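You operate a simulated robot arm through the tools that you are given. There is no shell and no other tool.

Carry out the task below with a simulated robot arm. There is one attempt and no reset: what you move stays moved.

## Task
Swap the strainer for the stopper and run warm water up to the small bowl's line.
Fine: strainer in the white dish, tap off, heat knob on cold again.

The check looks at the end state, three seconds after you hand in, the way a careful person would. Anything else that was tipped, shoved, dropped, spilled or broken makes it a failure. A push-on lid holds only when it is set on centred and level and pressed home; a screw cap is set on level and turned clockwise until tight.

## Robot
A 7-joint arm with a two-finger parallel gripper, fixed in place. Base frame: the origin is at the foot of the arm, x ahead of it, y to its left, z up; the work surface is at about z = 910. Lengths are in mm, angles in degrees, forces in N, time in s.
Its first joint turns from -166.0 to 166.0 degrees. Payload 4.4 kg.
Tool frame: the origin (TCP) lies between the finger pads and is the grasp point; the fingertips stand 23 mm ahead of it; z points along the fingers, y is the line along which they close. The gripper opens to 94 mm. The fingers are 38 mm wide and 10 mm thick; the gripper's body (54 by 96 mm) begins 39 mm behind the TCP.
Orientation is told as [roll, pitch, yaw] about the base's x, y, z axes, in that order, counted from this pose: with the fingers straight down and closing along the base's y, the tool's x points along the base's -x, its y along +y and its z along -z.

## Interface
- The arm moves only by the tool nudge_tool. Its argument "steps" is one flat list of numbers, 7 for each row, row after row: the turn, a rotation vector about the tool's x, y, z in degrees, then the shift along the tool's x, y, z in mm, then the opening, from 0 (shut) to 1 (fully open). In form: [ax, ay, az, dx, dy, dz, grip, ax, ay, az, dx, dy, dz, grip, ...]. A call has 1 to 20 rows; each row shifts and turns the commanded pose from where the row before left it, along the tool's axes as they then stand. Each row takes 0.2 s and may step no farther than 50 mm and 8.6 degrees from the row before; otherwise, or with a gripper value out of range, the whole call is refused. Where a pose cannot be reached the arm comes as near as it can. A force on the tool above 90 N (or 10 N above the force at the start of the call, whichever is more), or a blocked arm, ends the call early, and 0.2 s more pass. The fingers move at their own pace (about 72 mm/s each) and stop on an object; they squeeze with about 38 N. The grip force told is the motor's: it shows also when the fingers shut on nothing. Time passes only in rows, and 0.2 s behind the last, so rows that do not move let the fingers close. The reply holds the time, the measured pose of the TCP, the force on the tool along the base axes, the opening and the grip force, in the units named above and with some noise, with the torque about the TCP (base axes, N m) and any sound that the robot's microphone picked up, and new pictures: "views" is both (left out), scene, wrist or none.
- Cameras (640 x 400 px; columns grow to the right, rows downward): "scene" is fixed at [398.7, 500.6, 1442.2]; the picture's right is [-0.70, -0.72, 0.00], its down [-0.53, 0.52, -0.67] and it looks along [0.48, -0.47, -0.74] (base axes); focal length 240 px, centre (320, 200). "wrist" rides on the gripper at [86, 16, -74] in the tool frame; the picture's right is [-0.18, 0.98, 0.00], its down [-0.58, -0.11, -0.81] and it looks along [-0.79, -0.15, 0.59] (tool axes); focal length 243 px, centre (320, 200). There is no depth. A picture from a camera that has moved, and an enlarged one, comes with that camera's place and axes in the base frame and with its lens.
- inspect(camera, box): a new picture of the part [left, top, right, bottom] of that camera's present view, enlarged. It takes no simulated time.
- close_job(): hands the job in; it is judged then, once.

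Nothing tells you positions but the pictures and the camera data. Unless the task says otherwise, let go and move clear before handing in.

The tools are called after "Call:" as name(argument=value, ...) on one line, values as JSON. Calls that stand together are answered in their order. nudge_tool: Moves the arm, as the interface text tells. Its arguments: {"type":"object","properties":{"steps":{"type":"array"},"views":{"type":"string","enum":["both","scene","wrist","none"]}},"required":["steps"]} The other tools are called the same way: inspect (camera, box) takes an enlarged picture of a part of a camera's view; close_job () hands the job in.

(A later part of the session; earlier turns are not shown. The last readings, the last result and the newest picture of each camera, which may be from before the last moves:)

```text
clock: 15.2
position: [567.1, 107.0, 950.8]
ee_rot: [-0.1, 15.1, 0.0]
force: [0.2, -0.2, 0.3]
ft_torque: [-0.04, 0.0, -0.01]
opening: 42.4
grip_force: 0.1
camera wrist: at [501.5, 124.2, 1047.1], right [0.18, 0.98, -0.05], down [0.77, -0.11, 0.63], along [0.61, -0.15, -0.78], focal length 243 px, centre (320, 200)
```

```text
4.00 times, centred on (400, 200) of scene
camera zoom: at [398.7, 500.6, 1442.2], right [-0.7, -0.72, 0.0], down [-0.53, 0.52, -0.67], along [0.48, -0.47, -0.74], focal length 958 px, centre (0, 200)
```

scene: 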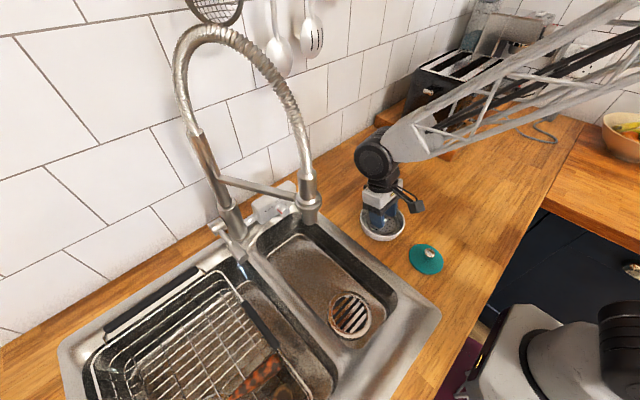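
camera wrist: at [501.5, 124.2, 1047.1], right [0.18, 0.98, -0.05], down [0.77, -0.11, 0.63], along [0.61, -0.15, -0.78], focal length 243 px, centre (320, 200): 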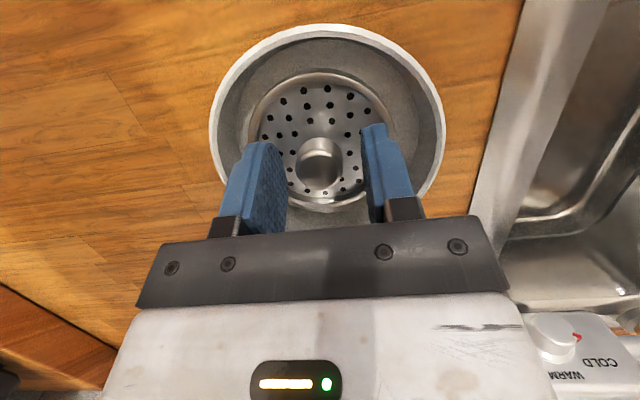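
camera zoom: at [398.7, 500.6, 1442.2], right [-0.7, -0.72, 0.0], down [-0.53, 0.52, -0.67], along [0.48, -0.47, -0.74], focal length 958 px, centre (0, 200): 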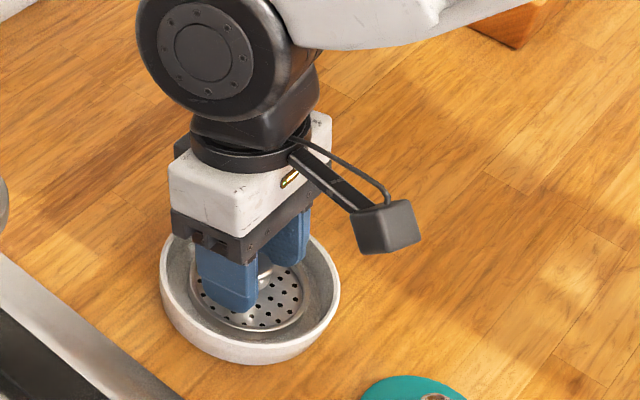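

The strainer rests flat in the dish. Lifting clear and going over to the teal stopper.

Call:
nudge_tool(steps=[0, 0, 0, 3.9, 0, -14.5, 0.5, 0, 0, 0, 7.7, 0, -29, 0.5, 0, 0, 0, 9, 0, -33.8, 0.5, 0, 0, 0, 45, 3, 12, 0.5, 0, 0, 0, 45, 3, 12, 0.5, 0, 0, 0, 45, 3, 12, 0.5])

Call:
inspect(camera="wrist", box=[220, 50, 420, 175])

Call:
inspect(camera="scene", box=[320, 170, 480, 270])

```text
clock: 16.6
position: [423.5, 117.6, 1032.5]
ee_rot: [0.1, 15.1, 0.1]
force: [-0.7, 0.0, 0.9]
ft_torque: [0.0, -0.03, -0.04]
opening: 46.1
grip_force: 0.1
camera wrist: at [358.8, 134.2, 1127.5], right [0.18, 0.98, -0.05], down [0.77, -0.11, 0.63], along [0.61, -0.15, -0.78], focal length 243 px, centre (320, 200)
```

scene: 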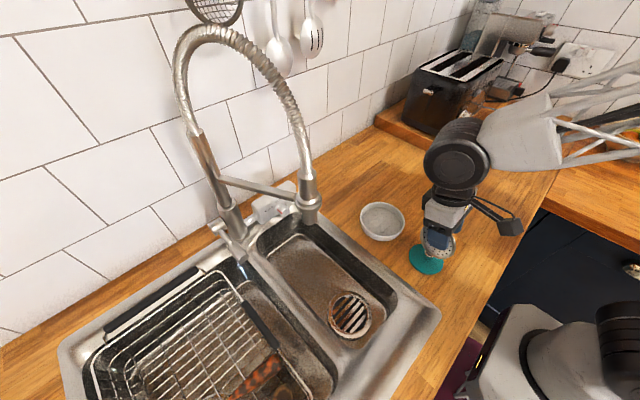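
wrist: 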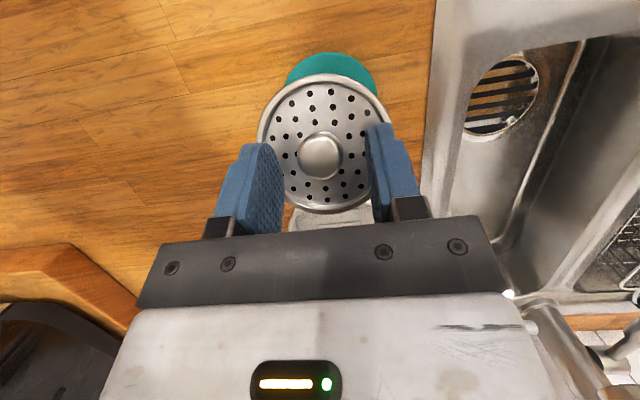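

```text
3.20 times, centred on (320, 112) of wrist
camera zoom: at [358.8, 134.2, 1127.5], right [0.18, 0.98, -0.05], down [0.77, -0.11, 0.63], along [0.61, -0.15, -0.78], focal length 776 px, centre (320, 480)
```

zoom: 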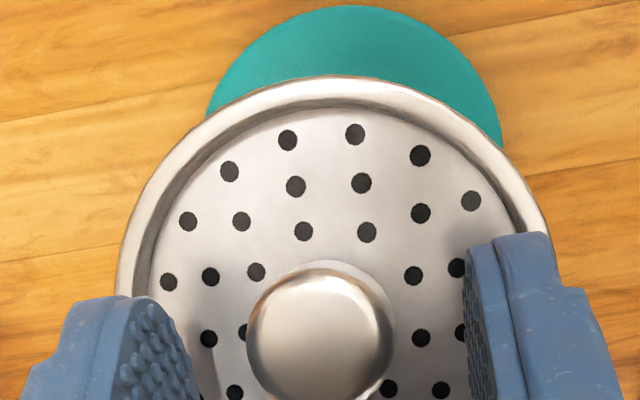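

```text
4.00 times, centred on (400, 220) of scene
camera zoom: at [398.7, 500.6, 1442.2], right [-0.7, -0.72, 0.0], down [-0.53, 0.52, -0.67], along [0.48, -0.47, -0.74], focal length 958 px, centre (0, 120)
```

zoom: 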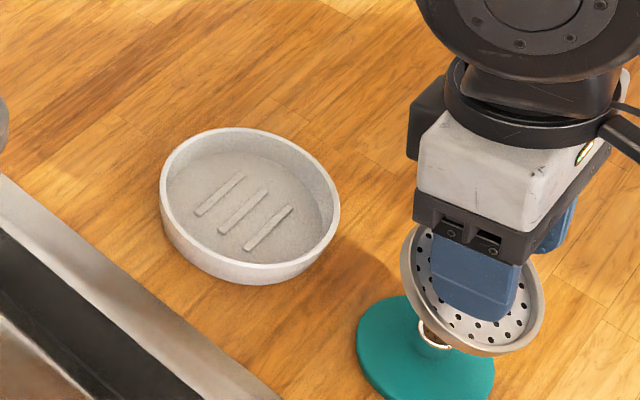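

Unexpected: the strainer is still riding with the gripper although the fingers are open. I'll look closely before moving anything.

Call:
inspect(camera="scene", box=[410, 210, 474, 250])

Call:
inspect(camera="wrist", box=[240, 60, 304, 100])

Call:
inspect(camera="wrist", box=[240, 110, 400, 210])

Call:
inspect(camera="scene", box=[410, 180, 490, 280])

```text
10.00 times, centred on (442, 230) of scene
camera zoom: at [398.7, 500.6, 1442.2], right [-0.7, -0.72, 0.0], down [-0.53, 0.52, -0.67], along [0.48, -0.47, -0.74], focal length 2396 px, centre (-900, -100)
```

zoom: 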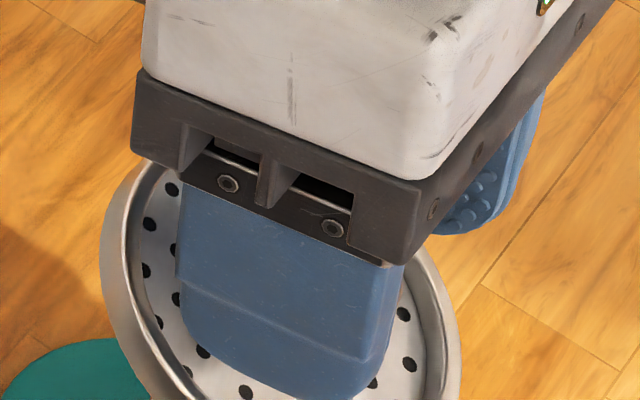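

```text
10.00 times, centred on (272, 80) of wrist
camera zoom: at [358.8, 134.2, 1127.5], right [0.18, 0.98, -0.05], down [0.77, -0.11, 0.63], along [0.61, -0.15, -0.78], focal length 2426 px, centre (800, 1400)
```

zoom: 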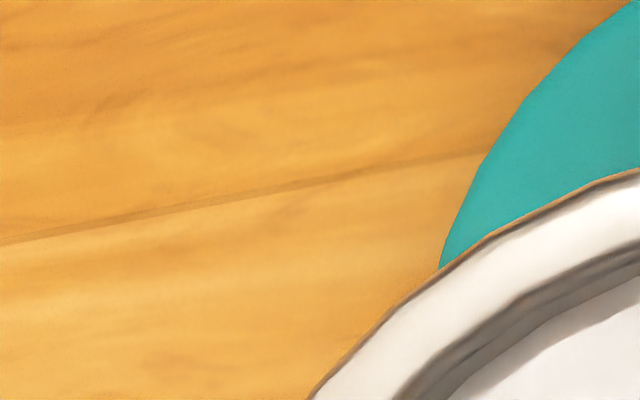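

```text
4.00 times, centred on (320, 160) of wrist
camera zoom: at [358.8, 134.2, 1127.5], right [0.18, 0.98, -0.05], down [0.77, -0.11, 0.63], along [0.61, -0.15, -0.78], focal length 970 px, centre (320, 360)
```

zoom: 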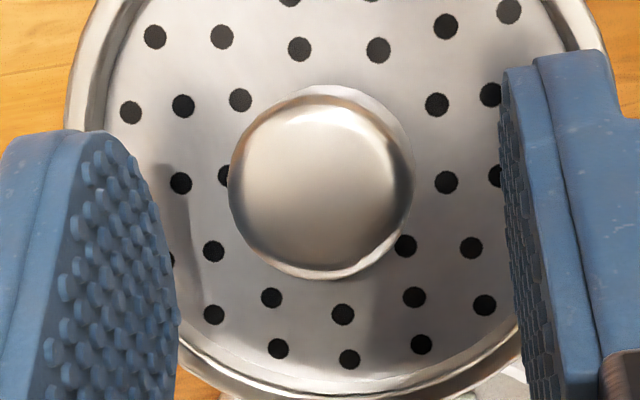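

```text
4.00 times, centred on (450, 230) of scene
camera zoom: at [398.7, 500.6, 1442.2], right [-0.7, -0.72, 0.0], down [-0.53, 0.52, -0.67], along [0.48, -0.47, -0.74], focal length 958 px, centre (-200, 80)
```

zoom: 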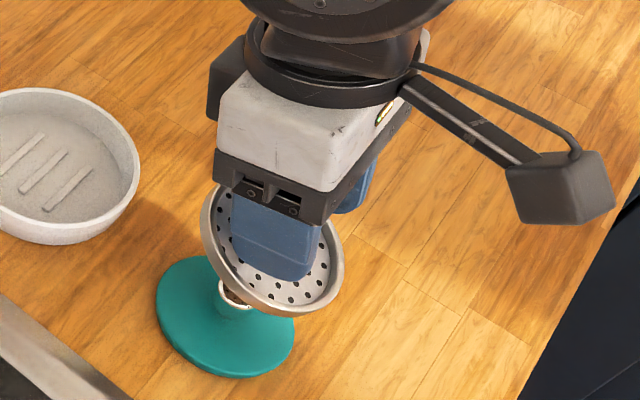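

I see why: the plate has a raised lip, and re-opening the fingers to 47 mm wedged them outward against its inside. I'll carry it gently back over the dish without changing the opening, level the tool, set it down, then *close* the fingers a bit to free it.

Call:
nudge_tool(steps=[0, 0, 0, -12, -0.9, -3.2, 0.5, 0, 0, 0, -23.8, -1.8, -6.4, 0.5, 0, 0, 0, -23.8, -1.8, -6.4, 0.5, 0, 0, 0, -23.8, -1.8, -6.4, 0.5, 0, 0, 0, -23.8, -1.8, -6.4, 0.5, 0, 0, 0, -23.8, -1.8, -6.4, 0.5, 0, 0, 0, -12, -0.9, -3.2, 0.5, 0, -4, 0, 0, 0, 0, 0.5, 0, -4, 0, 0, 0, 0, 0.5, 0, -4, 0, 0, 0, 0, 0.5, 0, -3.1, 0, 0, 0, 0, 0.5])

Call:
inspect(camera="wrist", box=[220, 50, 420, 175])

Call:
inspect(camera="scene", box=[320, 140, 480, 240])

```text
clock: 19.0
position: [575.9, 107.1, 1031.7]
ee_rot: [0.0, -0.1, 0.0]
force: [0.4, 0.5, -0.5]
ft_torque: [-0.04, 0.01, 0.05]
opening: 47.1
grip_force: 0.1
camera wrist: at [487.8, 123.2, 1107.7], right [0.18, 0.98, 0.0], down [0.58, -0.11, 0.81], along [0.79, -0.15, -0.59], focal length 243 px, centre (320, 200)
```

scene: 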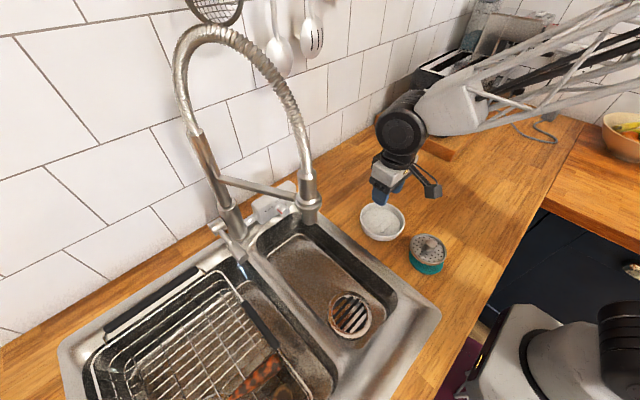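
wrist: 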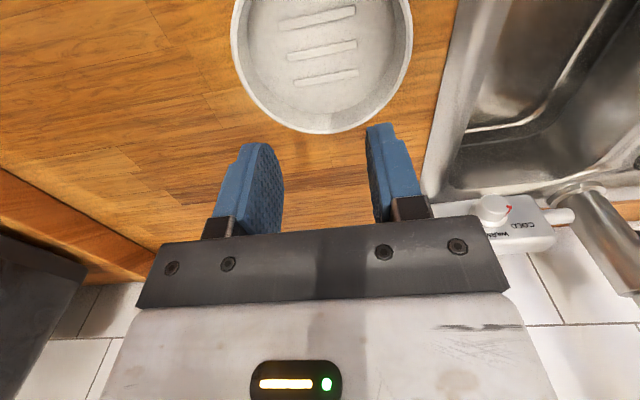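

```text
3.20 times, centred on (320, 112) of wrist
camera zoom: at [487.8, 123.2, 1107.7], right [0.18, 0.98, 0.0], down [0.58, -0.11, 0.81], along [0.79, -0.15, -0.59], focal length 776 px, centre (320, 480)
```

zoom: 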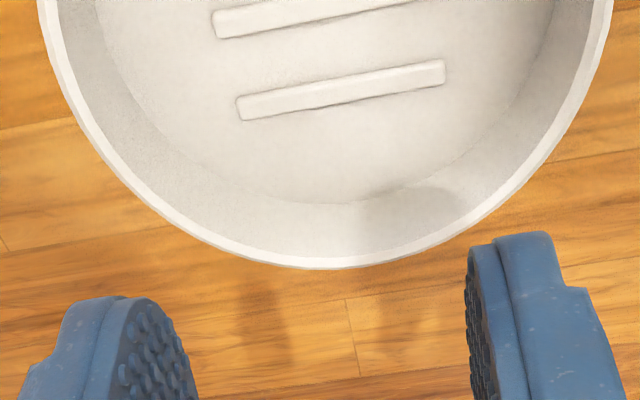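

```text
4.00 times, centred on (400, 190) of scene
camera zoom: at [398.7, 500.6, 1442.2], right [-0.7, -0.72, 0.0], down [-0.53, 0.52, -0.67], along [0.48, -0.47, -0.74], focal length 958 px, centre (0, 240)
```

zoom: 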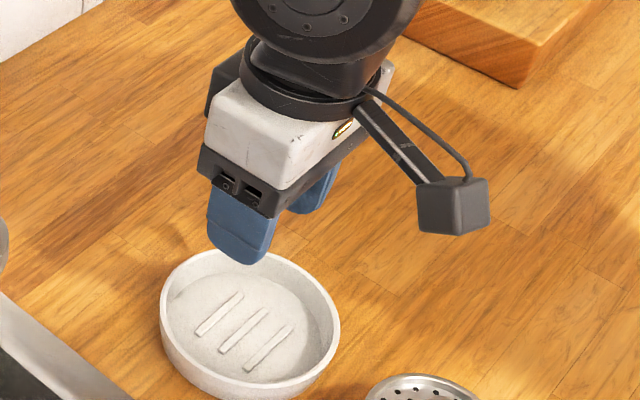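

The strainer slipped off and landed on top of the stopper. I'll look at how it lies before picking it up again.

Call:
inspect(camera="scene", box=[390, 220, 470, 280])

Call:
nudge_tool(steps=[0, 0, 0, 40, 0, 0, 0.5, 0, 0, 0, 45, 0, 0, 0.5, 0, 0, 0, 45, 2, 0, 0.5, 0, 0, 0, 45, 2, 0, 0.5, 0, 0, 0, 40, 5, 0, 0.5], views="wrist")

Call:
inspect(camera="wrist", box=[240, 60, 400, 160])

```text
6.67 times, centred on (430, 250) of scene
camera zoom: at [398.7, 500.6, 1442.2], right [-0.7, -0.72, 0.0], down [-0.53, 0.52, -0.67], along [0.48, -0.47, -0.74], focal length 1597 px, centre (-413, -133)
```

zoom: 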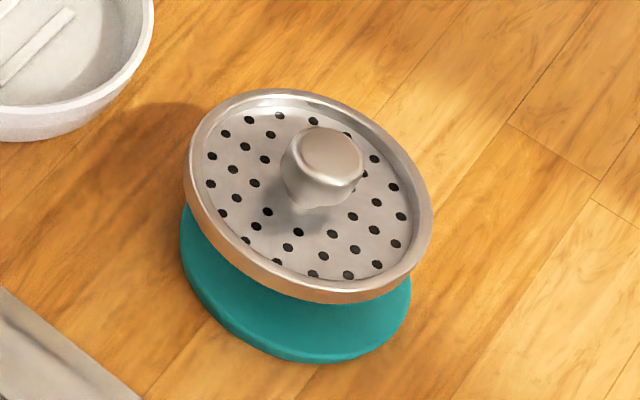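

```text
clock: 20.2
position: [359.1, 118.4, 1031.8]
ee_rot: [0.0, 0.0, 0.1]
force: [-0.5, -1.0, -0.2]
ft_torque: [-0.05, 0.0, -0.03]
opening: 46.9
grip_force: 0.0
camera wrist: at [271.6, 134.5, 1106.8], right [0.18, 0.98, 0.0], down [0.58, -0.11, 0.81], along [0.79, -0.15, -0.59], focal length 243 px, centre (320, 200)
```

wrist: 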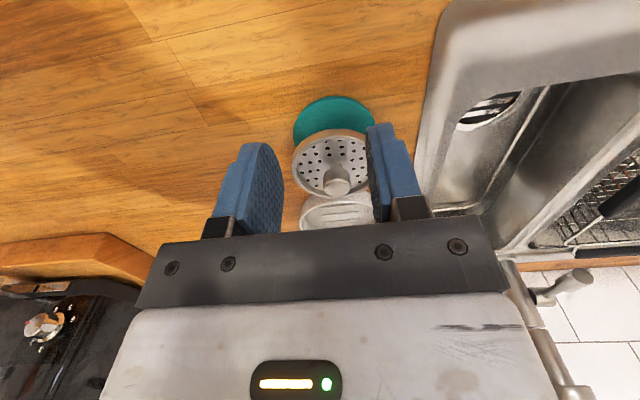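

```text
4.00 times, centred on (320, 110) of wrist
camera zoom: at [271.6, 134.5, 1106.8], right [0.18, 0.98, 0.0], down [0.58, -0.11, 0.81], along [0.79, -0.15, -0.59], focal length 970 px, centre (320, 560)
```

zoom: 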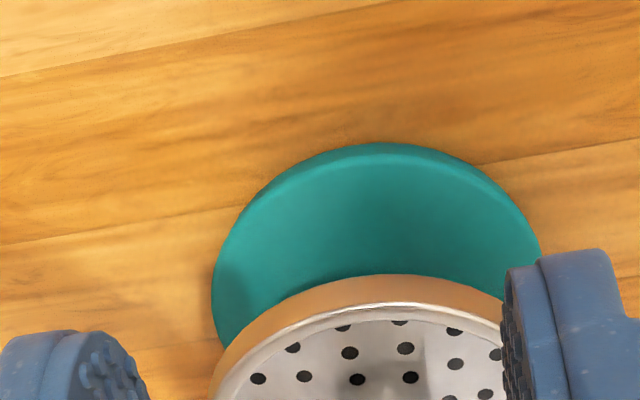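

The strainer leans over the stopper's knob, with its own knob top near (430, 117, 977). I'll take a closer overhead view.

Call:
nudge_tool(steps=[0, 0, 0, 0, 0, -30, 0.5, 0, 7.5, 0, 0, 0, 0, 0.5, 0, 7.5, 0, 0, 0, 0, 0.5, 0, 0, 0, -36.7, 0, -9.8, 0.5, 0, 0, 0, -36.7, 0, -9.8, 0.5])

Call:
inspect(camera="wrist", box=[240, 50, 400, 150])

Call:
inspect(camera="scene", box=[390, 220, 470, 280])

```text
clock: 21.4
position: [436.5, 116.7, 1062.2]
ee_rot: [0.1, 15.0, 0.0]
force: [-0.3, -0.2, -0.6]
ft_torque: [0.01, 0.02, 0.0]
opening: 47.0
grip_force: 0.1
camera wrist: at [370.8, 131.4, 1157.1], right [0.18, 0.98, -0.05], down [0.77, -0.11, 0.63], along [0.61, -0.15, -0.78], focal length 243 px, centre (320, 200)
```

scene: 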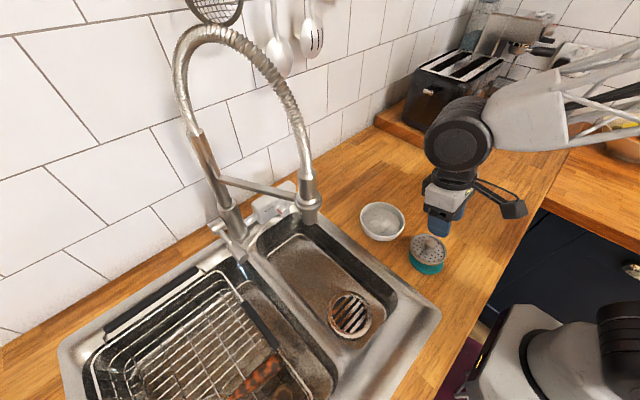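
wrist: 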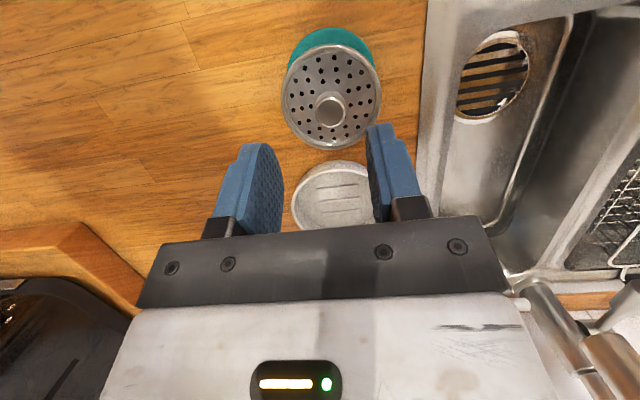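

```text
4.00 times, centred on (320, 100) of wrist
camera zoom: at [370.8, 131.4, 1157.1], right [0.18, 0.98, -0.05], down [0.77, -0.11, 0.63], along [0.61, -0.15, -0.78], focal length 970 px, centre (320, 600)
```

zoom: 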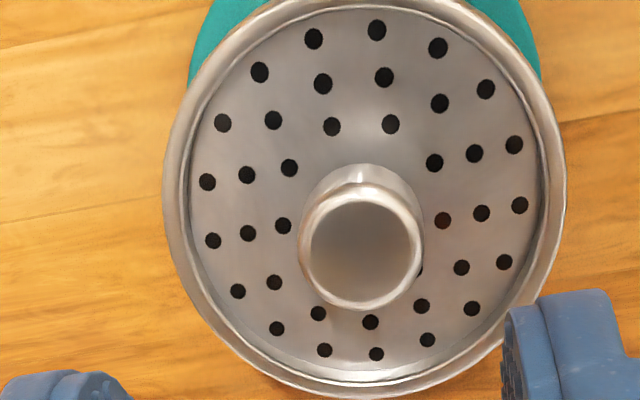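

```text
6.67 times, centred on (430, 250) of scene
camera zoom: at [398.7, 500.6, 1442.2], right [-0.7, -0.72, 0.0], down [-0.53, 0.52, -0.67], along [0.48, -0.47, -0.74], focal length 1597 px, centre (-413, -133)
```

zoom: 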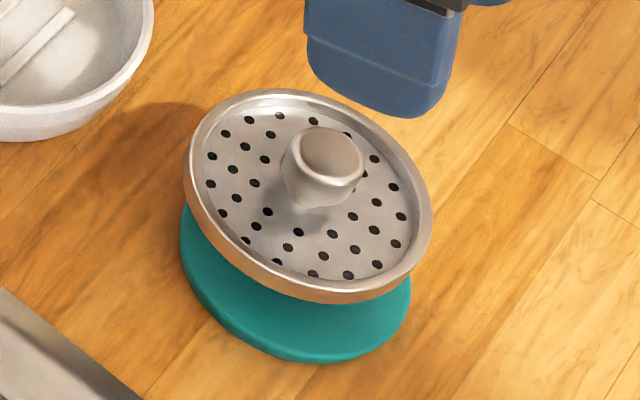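

The strainer is tilted about 9° (robot-side edge up) and lies steadily on the stopper, clear of the dish. I'll regrip its knob with a narrower opening (about 36 mm, so the fingers can't touch the lip).

Call:
nudge_tool(steps=[0, 0, 0, -4.4, 0.4, 20, 0.39, 0, 0, 0, -4.4, 0.4, 20, 0.39, 0, 0, 0, -4.4, 0.4, 20, 0.39])

Call:
inspect(camera="wrist", box=[240, 80, 400, 180])

Call:
inspect(camera="scene", box=[390, 220, 470, 280])

```text
clock: 22.2
position: [434.2, 117.5, 1000.6]
ee_rot: [0.0, 14.8, 0.0]
force: [0.4, 0.3, -0.1]
ft_torque: [0.02, -0.03, 0.02]
opening: 36.3
grip_force: 0.0
camera wrist: at [368.5, 132.6, 1096.3], right [0.18, 0.98, -0.05], down [0.77, -0.11, 0.63], along [0.61, -0.15, -0.78], focal length 243 px, centre (320, 200)
```

scene: 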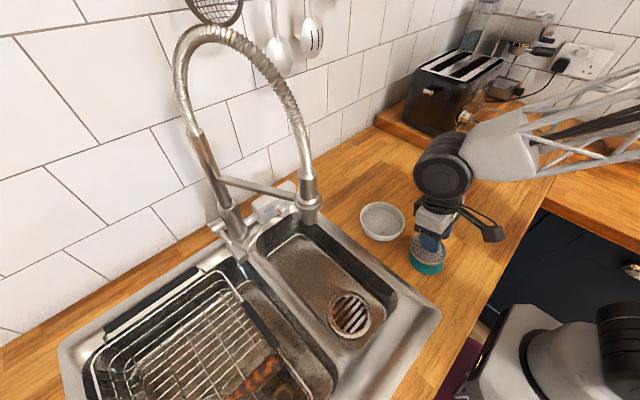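
wrist: 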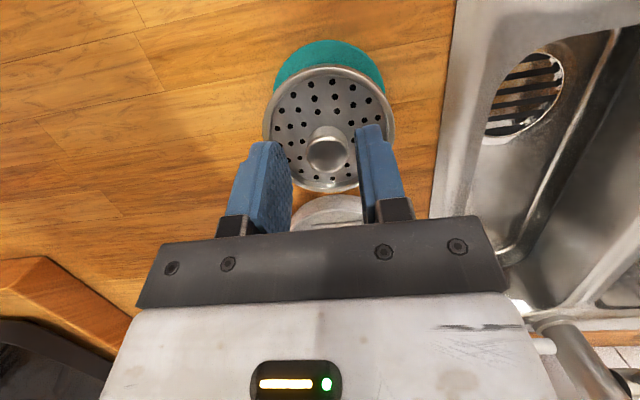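

```text
4.00 times, centred on (320, 130) of wrist
camera zoom: at [368.5, 132.6, 1096.3], right [0.18, 0.98, -0.05], down [0.77, -0.11, 0.63], along [0.61, -0.15, -0.78], focal length 970 px, centre (320, 480)
```

zoom: 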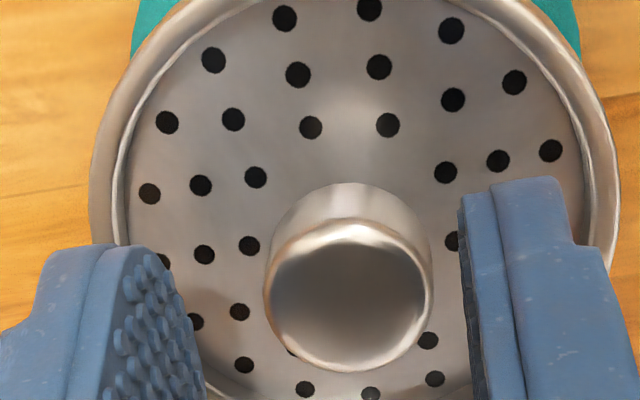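

```text
6.67 times, centred on (430, 250) of scene
camera zoom: at [398.7, 500.6, 1442.2], right [-0.7, -0.72, 0.0], down [-0.53, 0.52, -0.67], along [0.48, -0.47, -0.74], focal length 1597 px, centre (-413, -133)
```

zoom: 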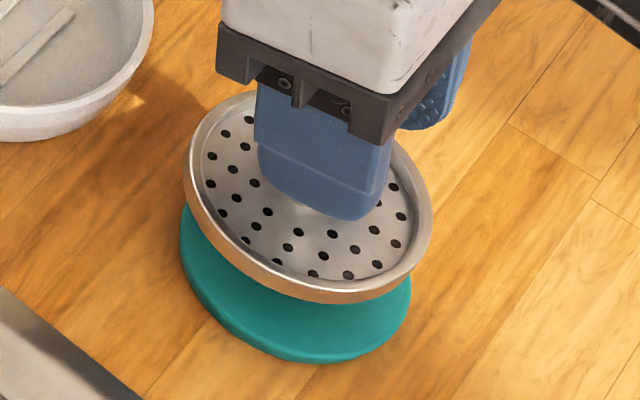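

The knob top is right at fingertip depth, slightly to +y. I'll shift 3 mm, go 15 mm in, and close.

Call:
nudge_tool(steps=[0, 0, 0, -2, 1.4, 0, 0.39, 0, 0, 0, -2, 1.3, 5, 0.39, 0, 0, 0, 0, 0, 5, 0.39, 0, 0, 0, 0, 0, 5, 0.39], views="wrist")

Call:
inspect(camera="wrist", box=[240, 100, 400, 200])

```text
clock: 23.2
position: [432.8, 120.0, 984.7]
ee_rot: [0.0, 15.0, 0.0]
force: [-0.2, 0.5, 0.0]
ft_torque: [-0.04, 0.0, -0.02]
opening: 36.8
grip_force: 0.1
camera wrist: at [367.2, 135.6, 1080.9], right [0.18, 0.98, -0.05], down [0.77, -0.11, 0.63], along [0.61, -0.15, -0.78], focal length 243 px, centre (320, 200)
```

wrist: 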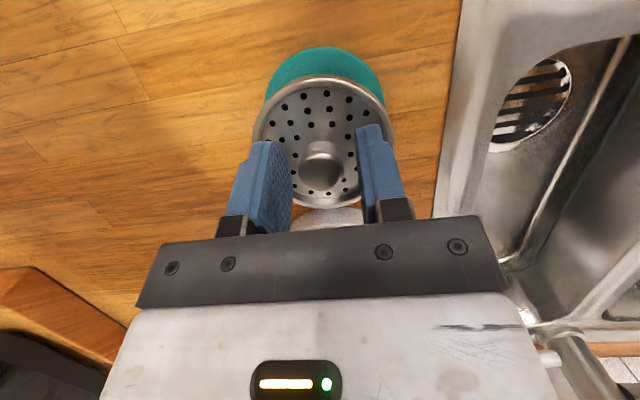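

```text
4.00 times, centred on (320, 150) of wrist
camera zoom: at [367.2, 135.6, 1080.9], right [0.18, 0.98, -0.05], down [0.77, -0.11, 0.63], along [0.61, -0.15, -0.78], focal length 970 px, centre (320, 400)
```

zoom: 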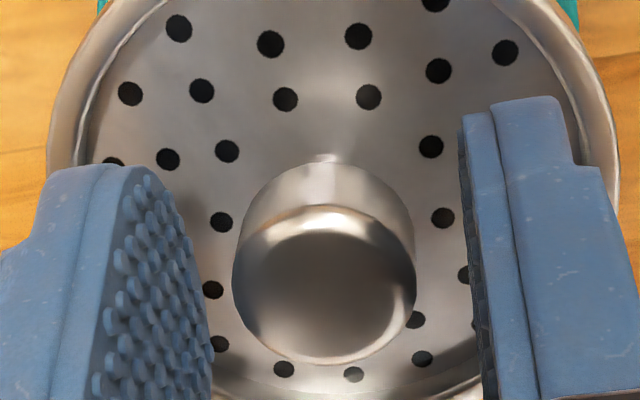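

Call:
nudge_tool(steps=[0, 0, 0, 0, 0, 0, 0, 0, 0, 0, 0, 0, 0, 0, 0, 0, 0, 0, 0, 0, 0, 0, 0, 0, 2.6, 0, -9.7, 0, 0, 0, 0, 5.2, 0, -19.3, 0, 0, 0, 0, 7.8, 0, -29, 0])

Call:
inspect(camera="wrist", box=[240, 60, 400, 160])

Call:
inspect(camera="scene", box=[370, 190, 500, 280])

```text
clock: 24.6
position: [433.3, 117.9, 1045.6]
ee_rot: [0.0, 14.9, 0.0]
force: [0.2, 0.6, -0.8]
ft_torque: [0.03, 0.0, 0.01]
opening: 22.1
grip_force: 38.1
camera wrist: at [369.1, 134.2, 1140.3], right [0.18, 0.98, -0.05], down [0.77, -0.11, 0.63], along [0.61, -0.15, -0.78], focal length 243 px, centre (320, 200)
```

scene: 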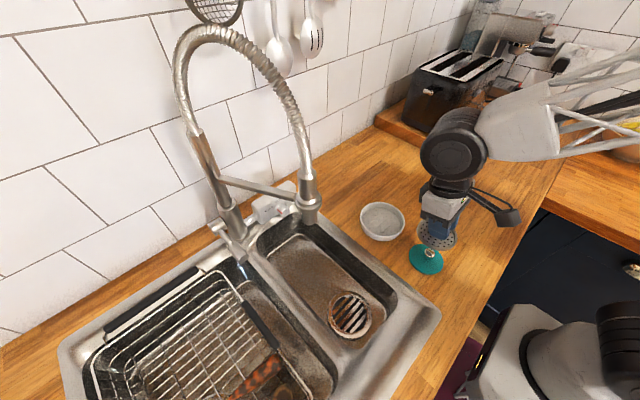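
wrist: 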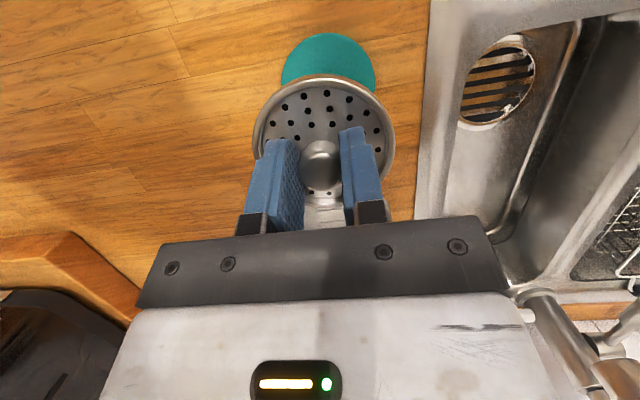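

```text
4.00 times, centred on (320, 110) of wrist
camera zoom: at [369.1, 134.2, 1140.3], right [0.18, 0.98, -0.05], down [0.77, -0.11, 0.63], along [0.61, -0.15, -0.78], focal length 970 px, centre (320, 560)
```

zoom: 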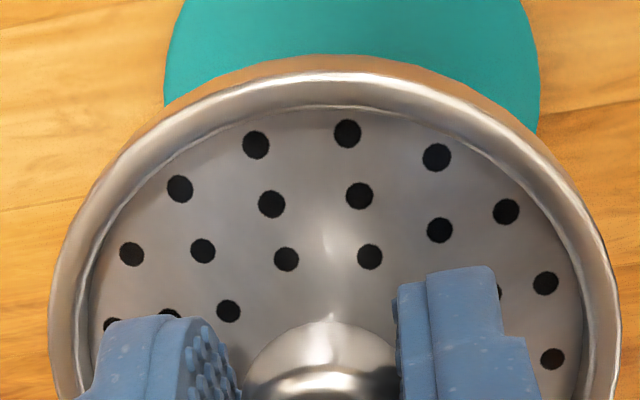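

```text
4.44 times, centred on (435, 235) of scene
camera zoom: at [398.7, 500.6, 1442.2], right [-0.7, -0.72, 0.0], down [-0.53, 0.52, -0.67], along [0.48, -0.47, -0.74], focal length 1065 px, centre (-191, 44)
```

zoom: 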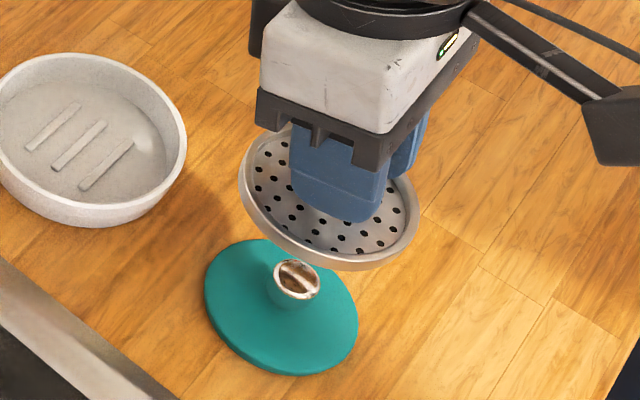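

Strainer is regripped and the stopper hasn't moved. Carrying it back over the dish and levelling it.

Call:
nudge_tool(steps=[0, 0, 0, -21.5, -1.2, -1.4, 0, 0, 0, 0, -21.5, -1.2, -1.4, 0, 0, 0, 0, -21.5, -1.2, -1.4, 0, 0, 0, 0, -21.5, -1.2, -1.4, 0, 0, 0, 0, -21.5, -1.2, -1.4, 0, 0, 0, 0, -21.5, -1.2, -1.4, 0, 0, -4.5, 0, 0, 0, 0, 0, 0, -4.5, 0, 0, 0, 0, 0])

Call:
inspect(camera="wrist", box=[220, 20, 420, 145])

Call:
inspect(camera="scene", box=[320, 140, 480, 240])

```text
clock: 26.4
position: [560.2, 112.3, 1020.5]
ee_rot: [0.1, 5.8, 0.0]
force: [0.2, -0.4, -1.0]
ft_torque: [0.0, 0.0, -0.01]
opening: 22.3
grip_force: 38.1
camera wrist: at [480.7, 128.2, 1104.4], right [0.18, 0.98, -0.02], down [0.66, -0.11, 0.74], along [0.73, -0.15, -0.67], focal length 243 px, centre (320, 200)
```

scene: 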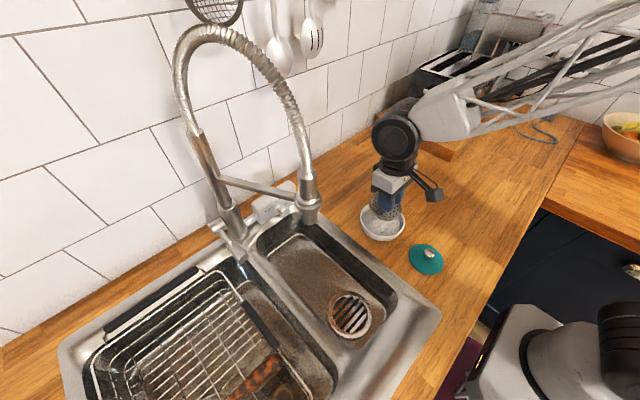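
wrist: 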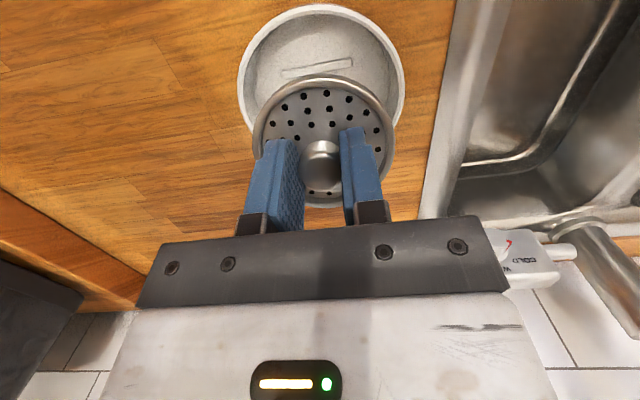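

```text
3.20 times, centred on (320, 82) of wrist
camera zoom: at [480.7, 128.2, 1104.4], right [0.18, 0.98, -0.02], down [0.66, -0.11, 0.74], along [0.73, -0.15, -0.67], focal length 776 px, centre (320, 576)
```

zoom: 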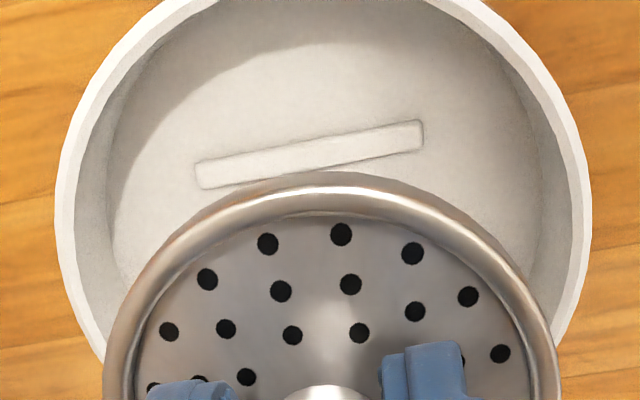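

```text
4.00 times, centred on (400, 190) of scene
camera zoom: at [398.7, 500.6, 1442.2], right [-0.7, -0.72, 0.0], down [-0.53, 0.52, -0.67], along [0.48, -0.47, -0.74], focal length 958 px, centre (0, 240)
```

zoom: 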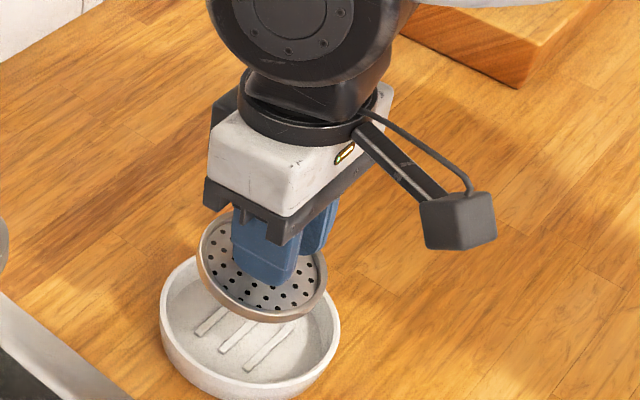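

The strainer is slightly over-levelled (near edge low), so I'll rotate back 5°, then descend into the dish.

Call:
nudge_tool(steps=[0, 5, 0, 0, 0, 0, 0, 0, 0, 0, -3.5, -1, 19.6, 0, 0, 0, 0, -3.5, -1, 19.6, 0, 0, 0, 0, -2.4, 0, 13.7, 0])

Call:
inspect(camera="wrist", box=[220, 60, 420, 185])

Call:
inspect(camera="scene", box=[320, 150, 480, 250])

```text
clock: 27.4
position: [559.5, 109.5, 965.5]
ee_rot: [0.1, 11.0, 0.0]
force: [0.1, 1.3, -1.4]
ft_torque: [0.01, 0.0, 0.02]
opening: 22.4
grip_force: 37.7
camera wrist: at [487.4, 125.7, 1056.5], right [0.18, 0.98, -0.03], down [0.72, -0.11, 0.68], along [0.67, -0.15, -0.73], focal length 243 px, centre (320, 200)
```

scene: 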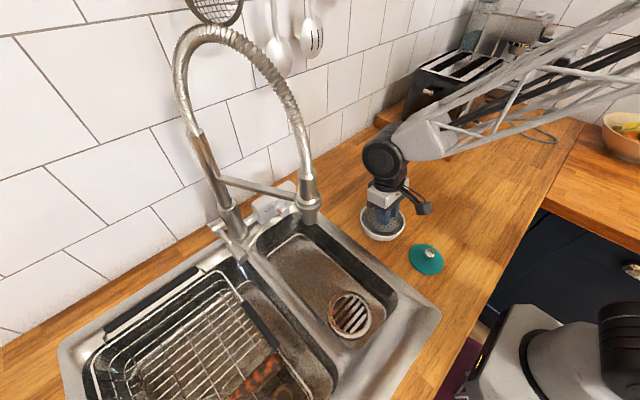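
wrist: 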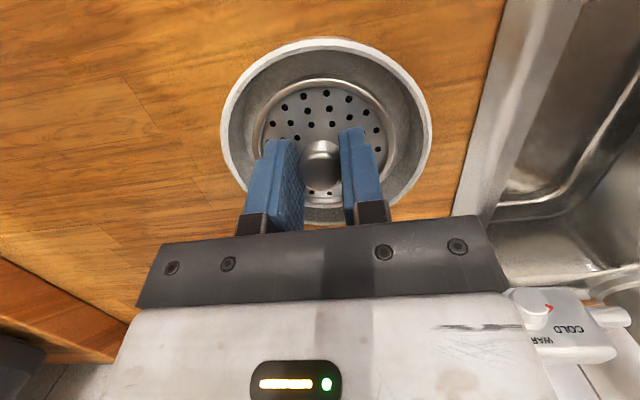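

```text
3.20 times, centred on (320, 122) of wrist
camera zoom: at [487.4, 125.7, 1056.5], right [0.18, 0.98, -0.03], down [0.72, -0.11, 0.68], along [0.67, -0.15, -0.73], focal length 776 px, centre (320, 448)
```

zoom: 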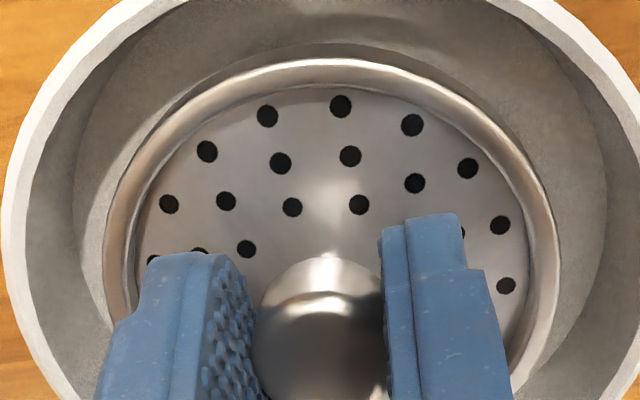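

```text
4.00 times, centred on (400, 200) of scene
camera zoom: at [398.7, 500.6, 1442.2], right [-0.7, -0.72, 0.0], down [-0.53, 0.52, -0.67], along [0.48, -0.47, -0.74], focal length 958 px, centre (0, 200)
```

zoom: 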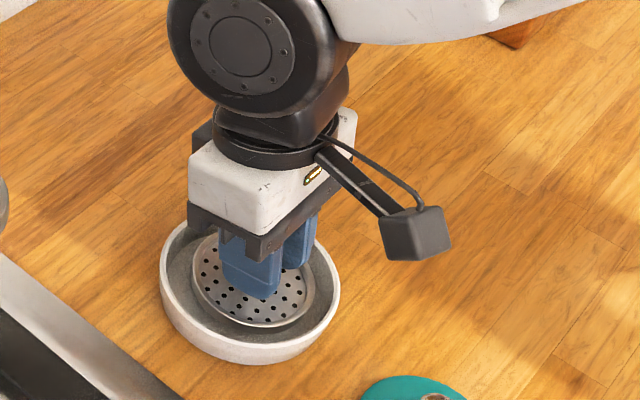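

Centred and nearly level. Lowering to contact.

Call:
nudge_tool(steps=[0, 0, 0, -0.8, 0, 4, 0, 0, 0, 0, -0.8, 0, 4, 0], views="none")

```text
clock: 28.0
position: [559.1, 109.6, 958.2]
ee_rot: [0.0, 10.9, -0.1]
force: [0.1, -0.4, -1.5]
ft_torque: [0.03, -0.01, 0.01]
opening: 22.4
grip_force: 38.1
```

Call:
nudge_tool(steps=[0, 0, 0, -0.5, 0, 2.5, 0, 0, 0, 0, -0.5, 0, 2.5, 0], views="none")

```text
clock: 28.6
position: [559.6, 109.1, 952.7]
ee_rot: [0.0, 10.8, 0.1]
force: [8.0, 2.3, 23.2]
ft_torque: [0.06, 0.57, -0.07]
opening: 22.4
grip_force: 38.0
```

Contact. Easing off and releasing only to about 32 mm this time, then checking before lifting.

Call:
nudge_tool(steps=[0, 0, 0, 0.2, 0, -0.9, 0, 0, 0, 0, 0, 0, 0, 0.3, 0, 0, 0, 0, 0, 0, 0.34, 0, 0, 0, 0, 0, 0, 0.34], views="wrist")

Call:
inspect(camera="wrist", box=[220, 60, 420, 185])

```text
clock: 29.6
position: [558.2, 108.2, 954.2]
ee_rot: [0.0, 11.0, 0.0]
force: [-0.3, 0.3, -0.4]
ft_torque: [-0.01, 0.0, 0.01]
opening: 32.1
grip_force: 0.0
camera wrist: at [487.5, 125.9, 1044.4], right [0.18, 0.98, -0.03], down [0.72, -0.11, 0.68], along [0.67, -0.15, -0.73], focal length 243 px, centre (320, 200)
```

wrist: 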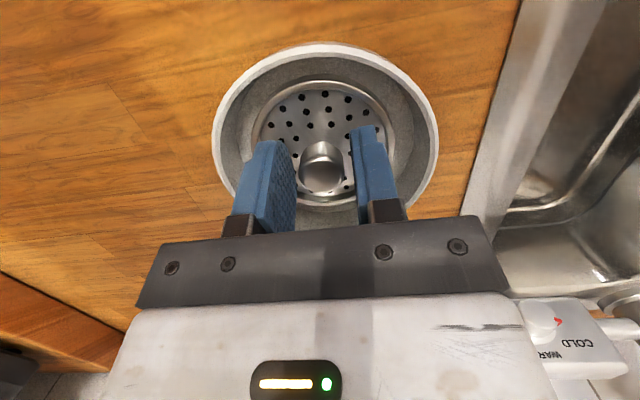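

```text
3.20 times, centred on (320, 122) of wrist
camera zoom: at [487.5, 125.9, 1044.4], right [0.18, 0.98, -0.03], down [0.72, -0.11, 0.68], along [0.67, -0.15, -0.73], focal length 776 px, centre (320, 448)
```

zoom: 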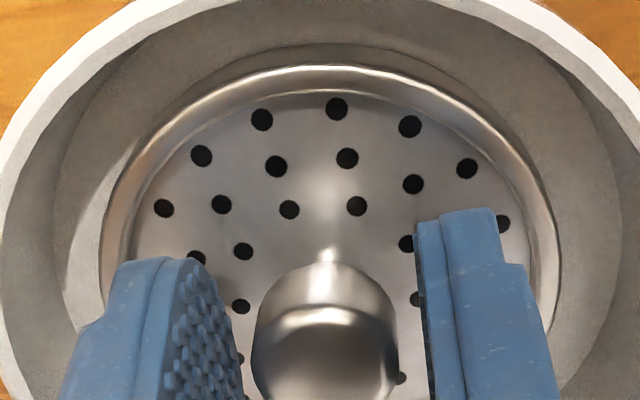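

Both pads are clear of the knob and lip. Lifting straight out along the tool axis with the opening unchanged.

Call:
nudge_tool(steps=[0, 0, 0, 0.5, 0, -8, 0.34, 0, 0, 0, 0, 0, -15, 0.34, 0, 0, 0, 0, 0, -25, 0.34, 0, 0, 0, 0, 0, -35, 0.34])

Call:
inspect(camera="scene", box=[340, 170, 468, 250])

Call:
inspect(camera="wrist", box=[220, 20, 420, 145])

```text
clock: 30.6
position: [571.5, 112.2, 1037.2]
ee_rot: [-0.1, 11.0, 0.1]
force: [0.2, 0.3, 0.2]
ft_torque: [0.01, 0.04, 0.01]
opening: 32.0
grip_force: 0.1
camera wrist: at [499.7, 127.0, 1126.9], right [0.18, 0.98, -0.04], down [0.72, -0.11, 0.68], along [0.66, -0.15, -0.73], focal length 243 px, centre (320, 200)
```

scene: 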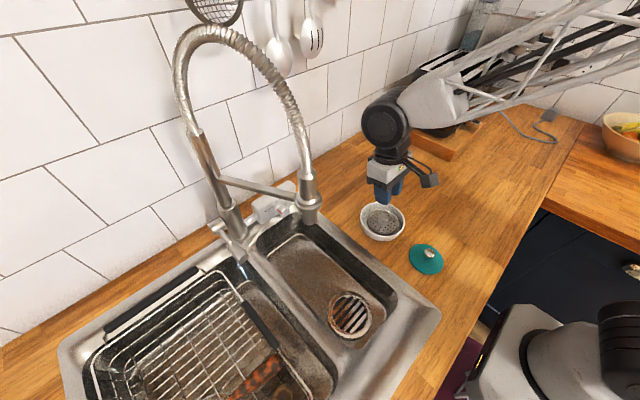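
wrist: 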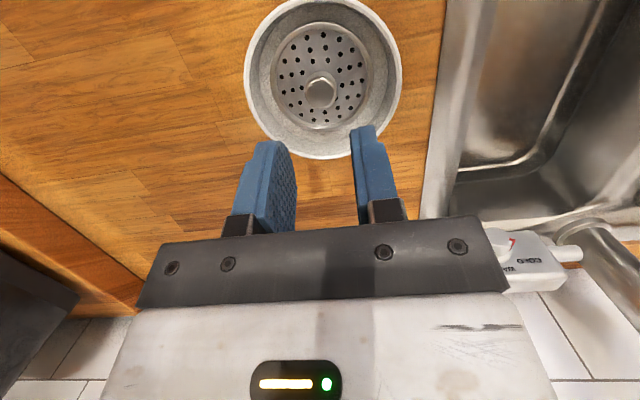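

```text
5.00 times, centred on (404, 210) of scene
camera zoom: at [398.7, 500.6, 1442.2], right [-0.7, -0.72, 0.0], down [-0.53, 0.52, -0.67], along [0.48, -0.47, -0.74], focal length 1198 px, centre (-100, 150)
```

zoom: 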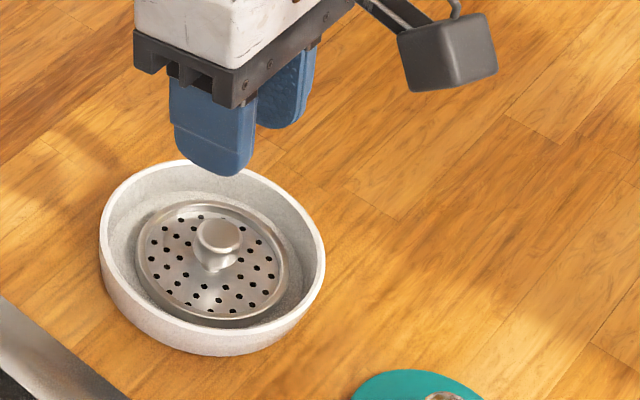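

```text
3.20 times, centred on (320, 82) of wrist
camera zoom: at [499.7, 127.0, 1126.9], right [0.18, 0.98, -0.04], down [0.72, -0.11, 0.68], along [0.66, -0.15, -0.73], focal length 776 px, centre (320, 576)
```

zoom: 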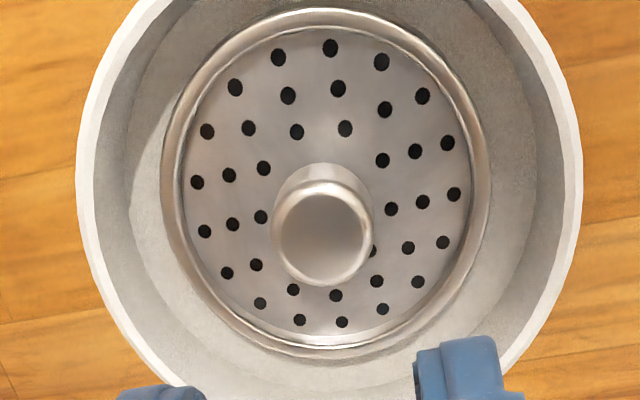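

The strainer sits flat in the dish. Now over to the stopper again.

Call:
nudge_tool(steps=[0, 4, 0, 0, 0, 0, 0.45, 0, 0, 0, 34.7, 1.3, 9.3, 0.45, 0, 0, 0, 34.7, 1.3, 9.3, 0.45, 0, 0, 0, 34.7, 1.3, 9.3, 0.45, 0, 0, 0, 34.7, 1.3, 9.3, 0.45])

Call:
inspect(camera="wrist", box=[240, 30, 400, 130])

Call:
inspect(camera="scene", box=[390, 230, 470, 280])

```text
clock: 31.8
position: [429.3, 115.8, 1037.1]
ee_rot: [-0.1, 14.9, 0.0]
force: [-0.6, -0.3, -0.4]
ft_torque: [0.0, -0.01, 0.02]
opening: 42.3
grip_force: 0.1
camera wrist: at [364.4, 132.2, 1132.5], right [0.18, 0.98, -0.05], down [0.77, -0.11, 0.63], along [0.61, -0.15, -0.78], focal length 243 px, centre (320, 200)
```

scene: 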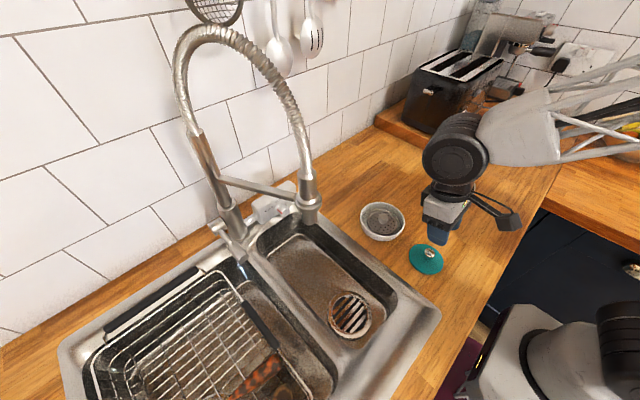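
wrist: 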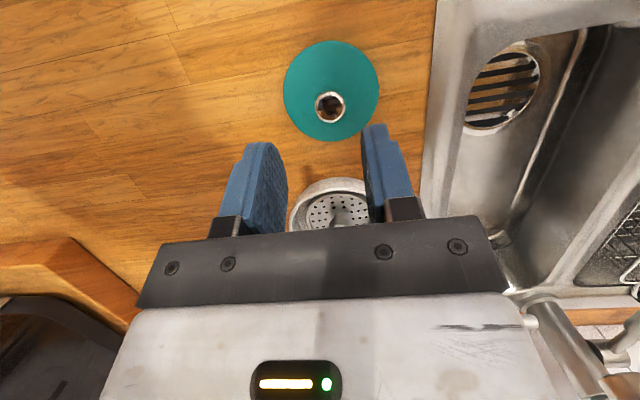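

```text
4.00 times, centred on (320, 80) of wrist
camera zoom: at [364.4, 132.2, 1132.5], right [0.18, 0.98, -0.05], down [0.77, -0.11, 0.63], along [0.61, -0.15, -0.78], focal length 970 px, centre (320, 680)
```

zoom: 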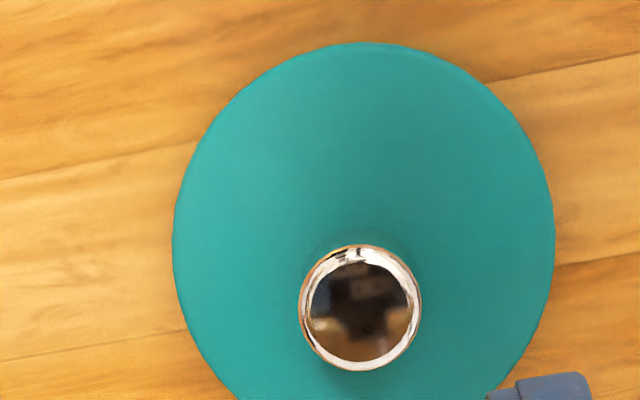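

```text
8.00 times, centred on (430, 255) of scene
camera zoom: at [398.7, 500.6, 1442.2], right [-0.7, -0.72, 0.0], down [-0.53, 0.52, -0.67], along [0.48, -0.47, -0.74], focal length 1917 px, centre (-560, -240)
```

zoom: 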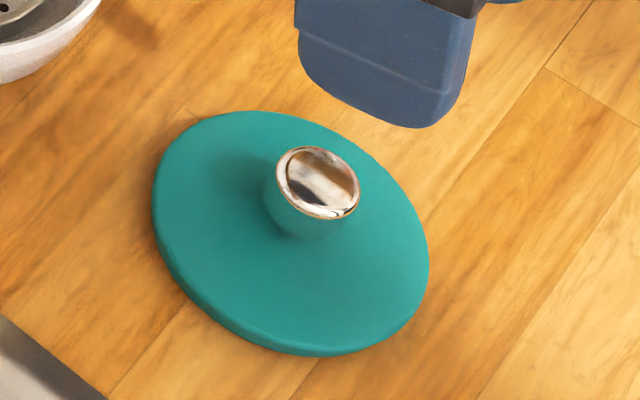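

Stopper knob top triangulates well to (422.5, 120, 949). Descending on it.

Call:
nudge_tool(steps=[0, 0, 0, -4, 1.05, 21, 0.45, 0, 0, 0, -4, 1.05, 21, 0.45, 0, 0, 0, -4, 1.05, 21, 0.45, 0, 0, 0, -4, 1.05, 21, 0.45])

Call:
inspect(camera="wrist", box=[240, 110, 400, 210])

Call:
inspect(camera="scene", box=[390, 220, 470, 280])

```text
clock: 32.8
position: [423.5, 120.7, 951.0]
ee_rot: [0.1, 14.9, 0.0]
force: [0.1, -0.1, -0.1]
ft_torque: [0.02, 0.02, -0.01]
opening: 42.4
grip_force: 0.0
camera wrist: at [359.1, 136.9, 1046.2], right [0.18, 0.98, -0.05], down [0.77, -0.11, 0.63], along [0.61, -0.15, -0.78], focal length 243 px, centre (320, 200)
```

scene: 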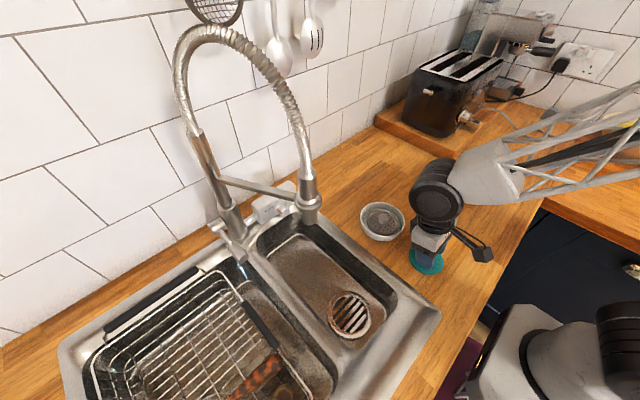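
wrist: 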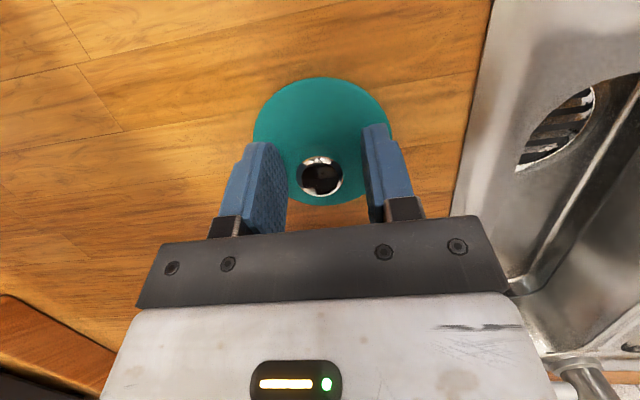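

```text
4.00 times, centred on (320, 160) of wrist
camera zoom: at [359.1, 136.9, 1046.2], right [0.18, 0.98, -0.05], down [0.77, -0.11, 0.63], along [0.61, -0.15, -0.78], focal length 970 px, centre (320, 360)
```

zoom: 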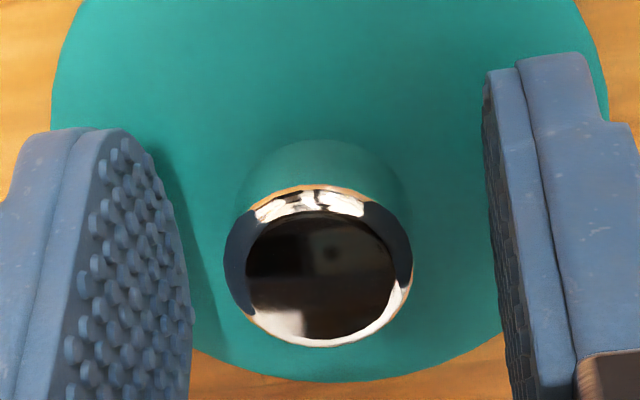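

```text
6.67 times, centred on (430, 250) of scene
camera zoom: at [398.7, 500.6, 1442.2], right [-0.7, -0.72, 0.0], down [-0.53, 0.52, -0.67], along [0.48, -0.47, -0.74], focal length 1597 px, centre (-413, -133)
```

zoom: 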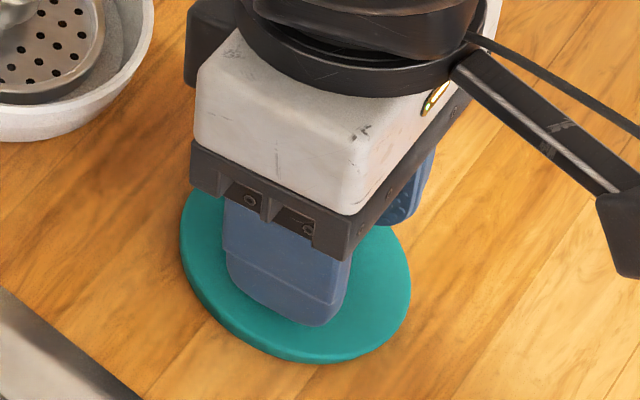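

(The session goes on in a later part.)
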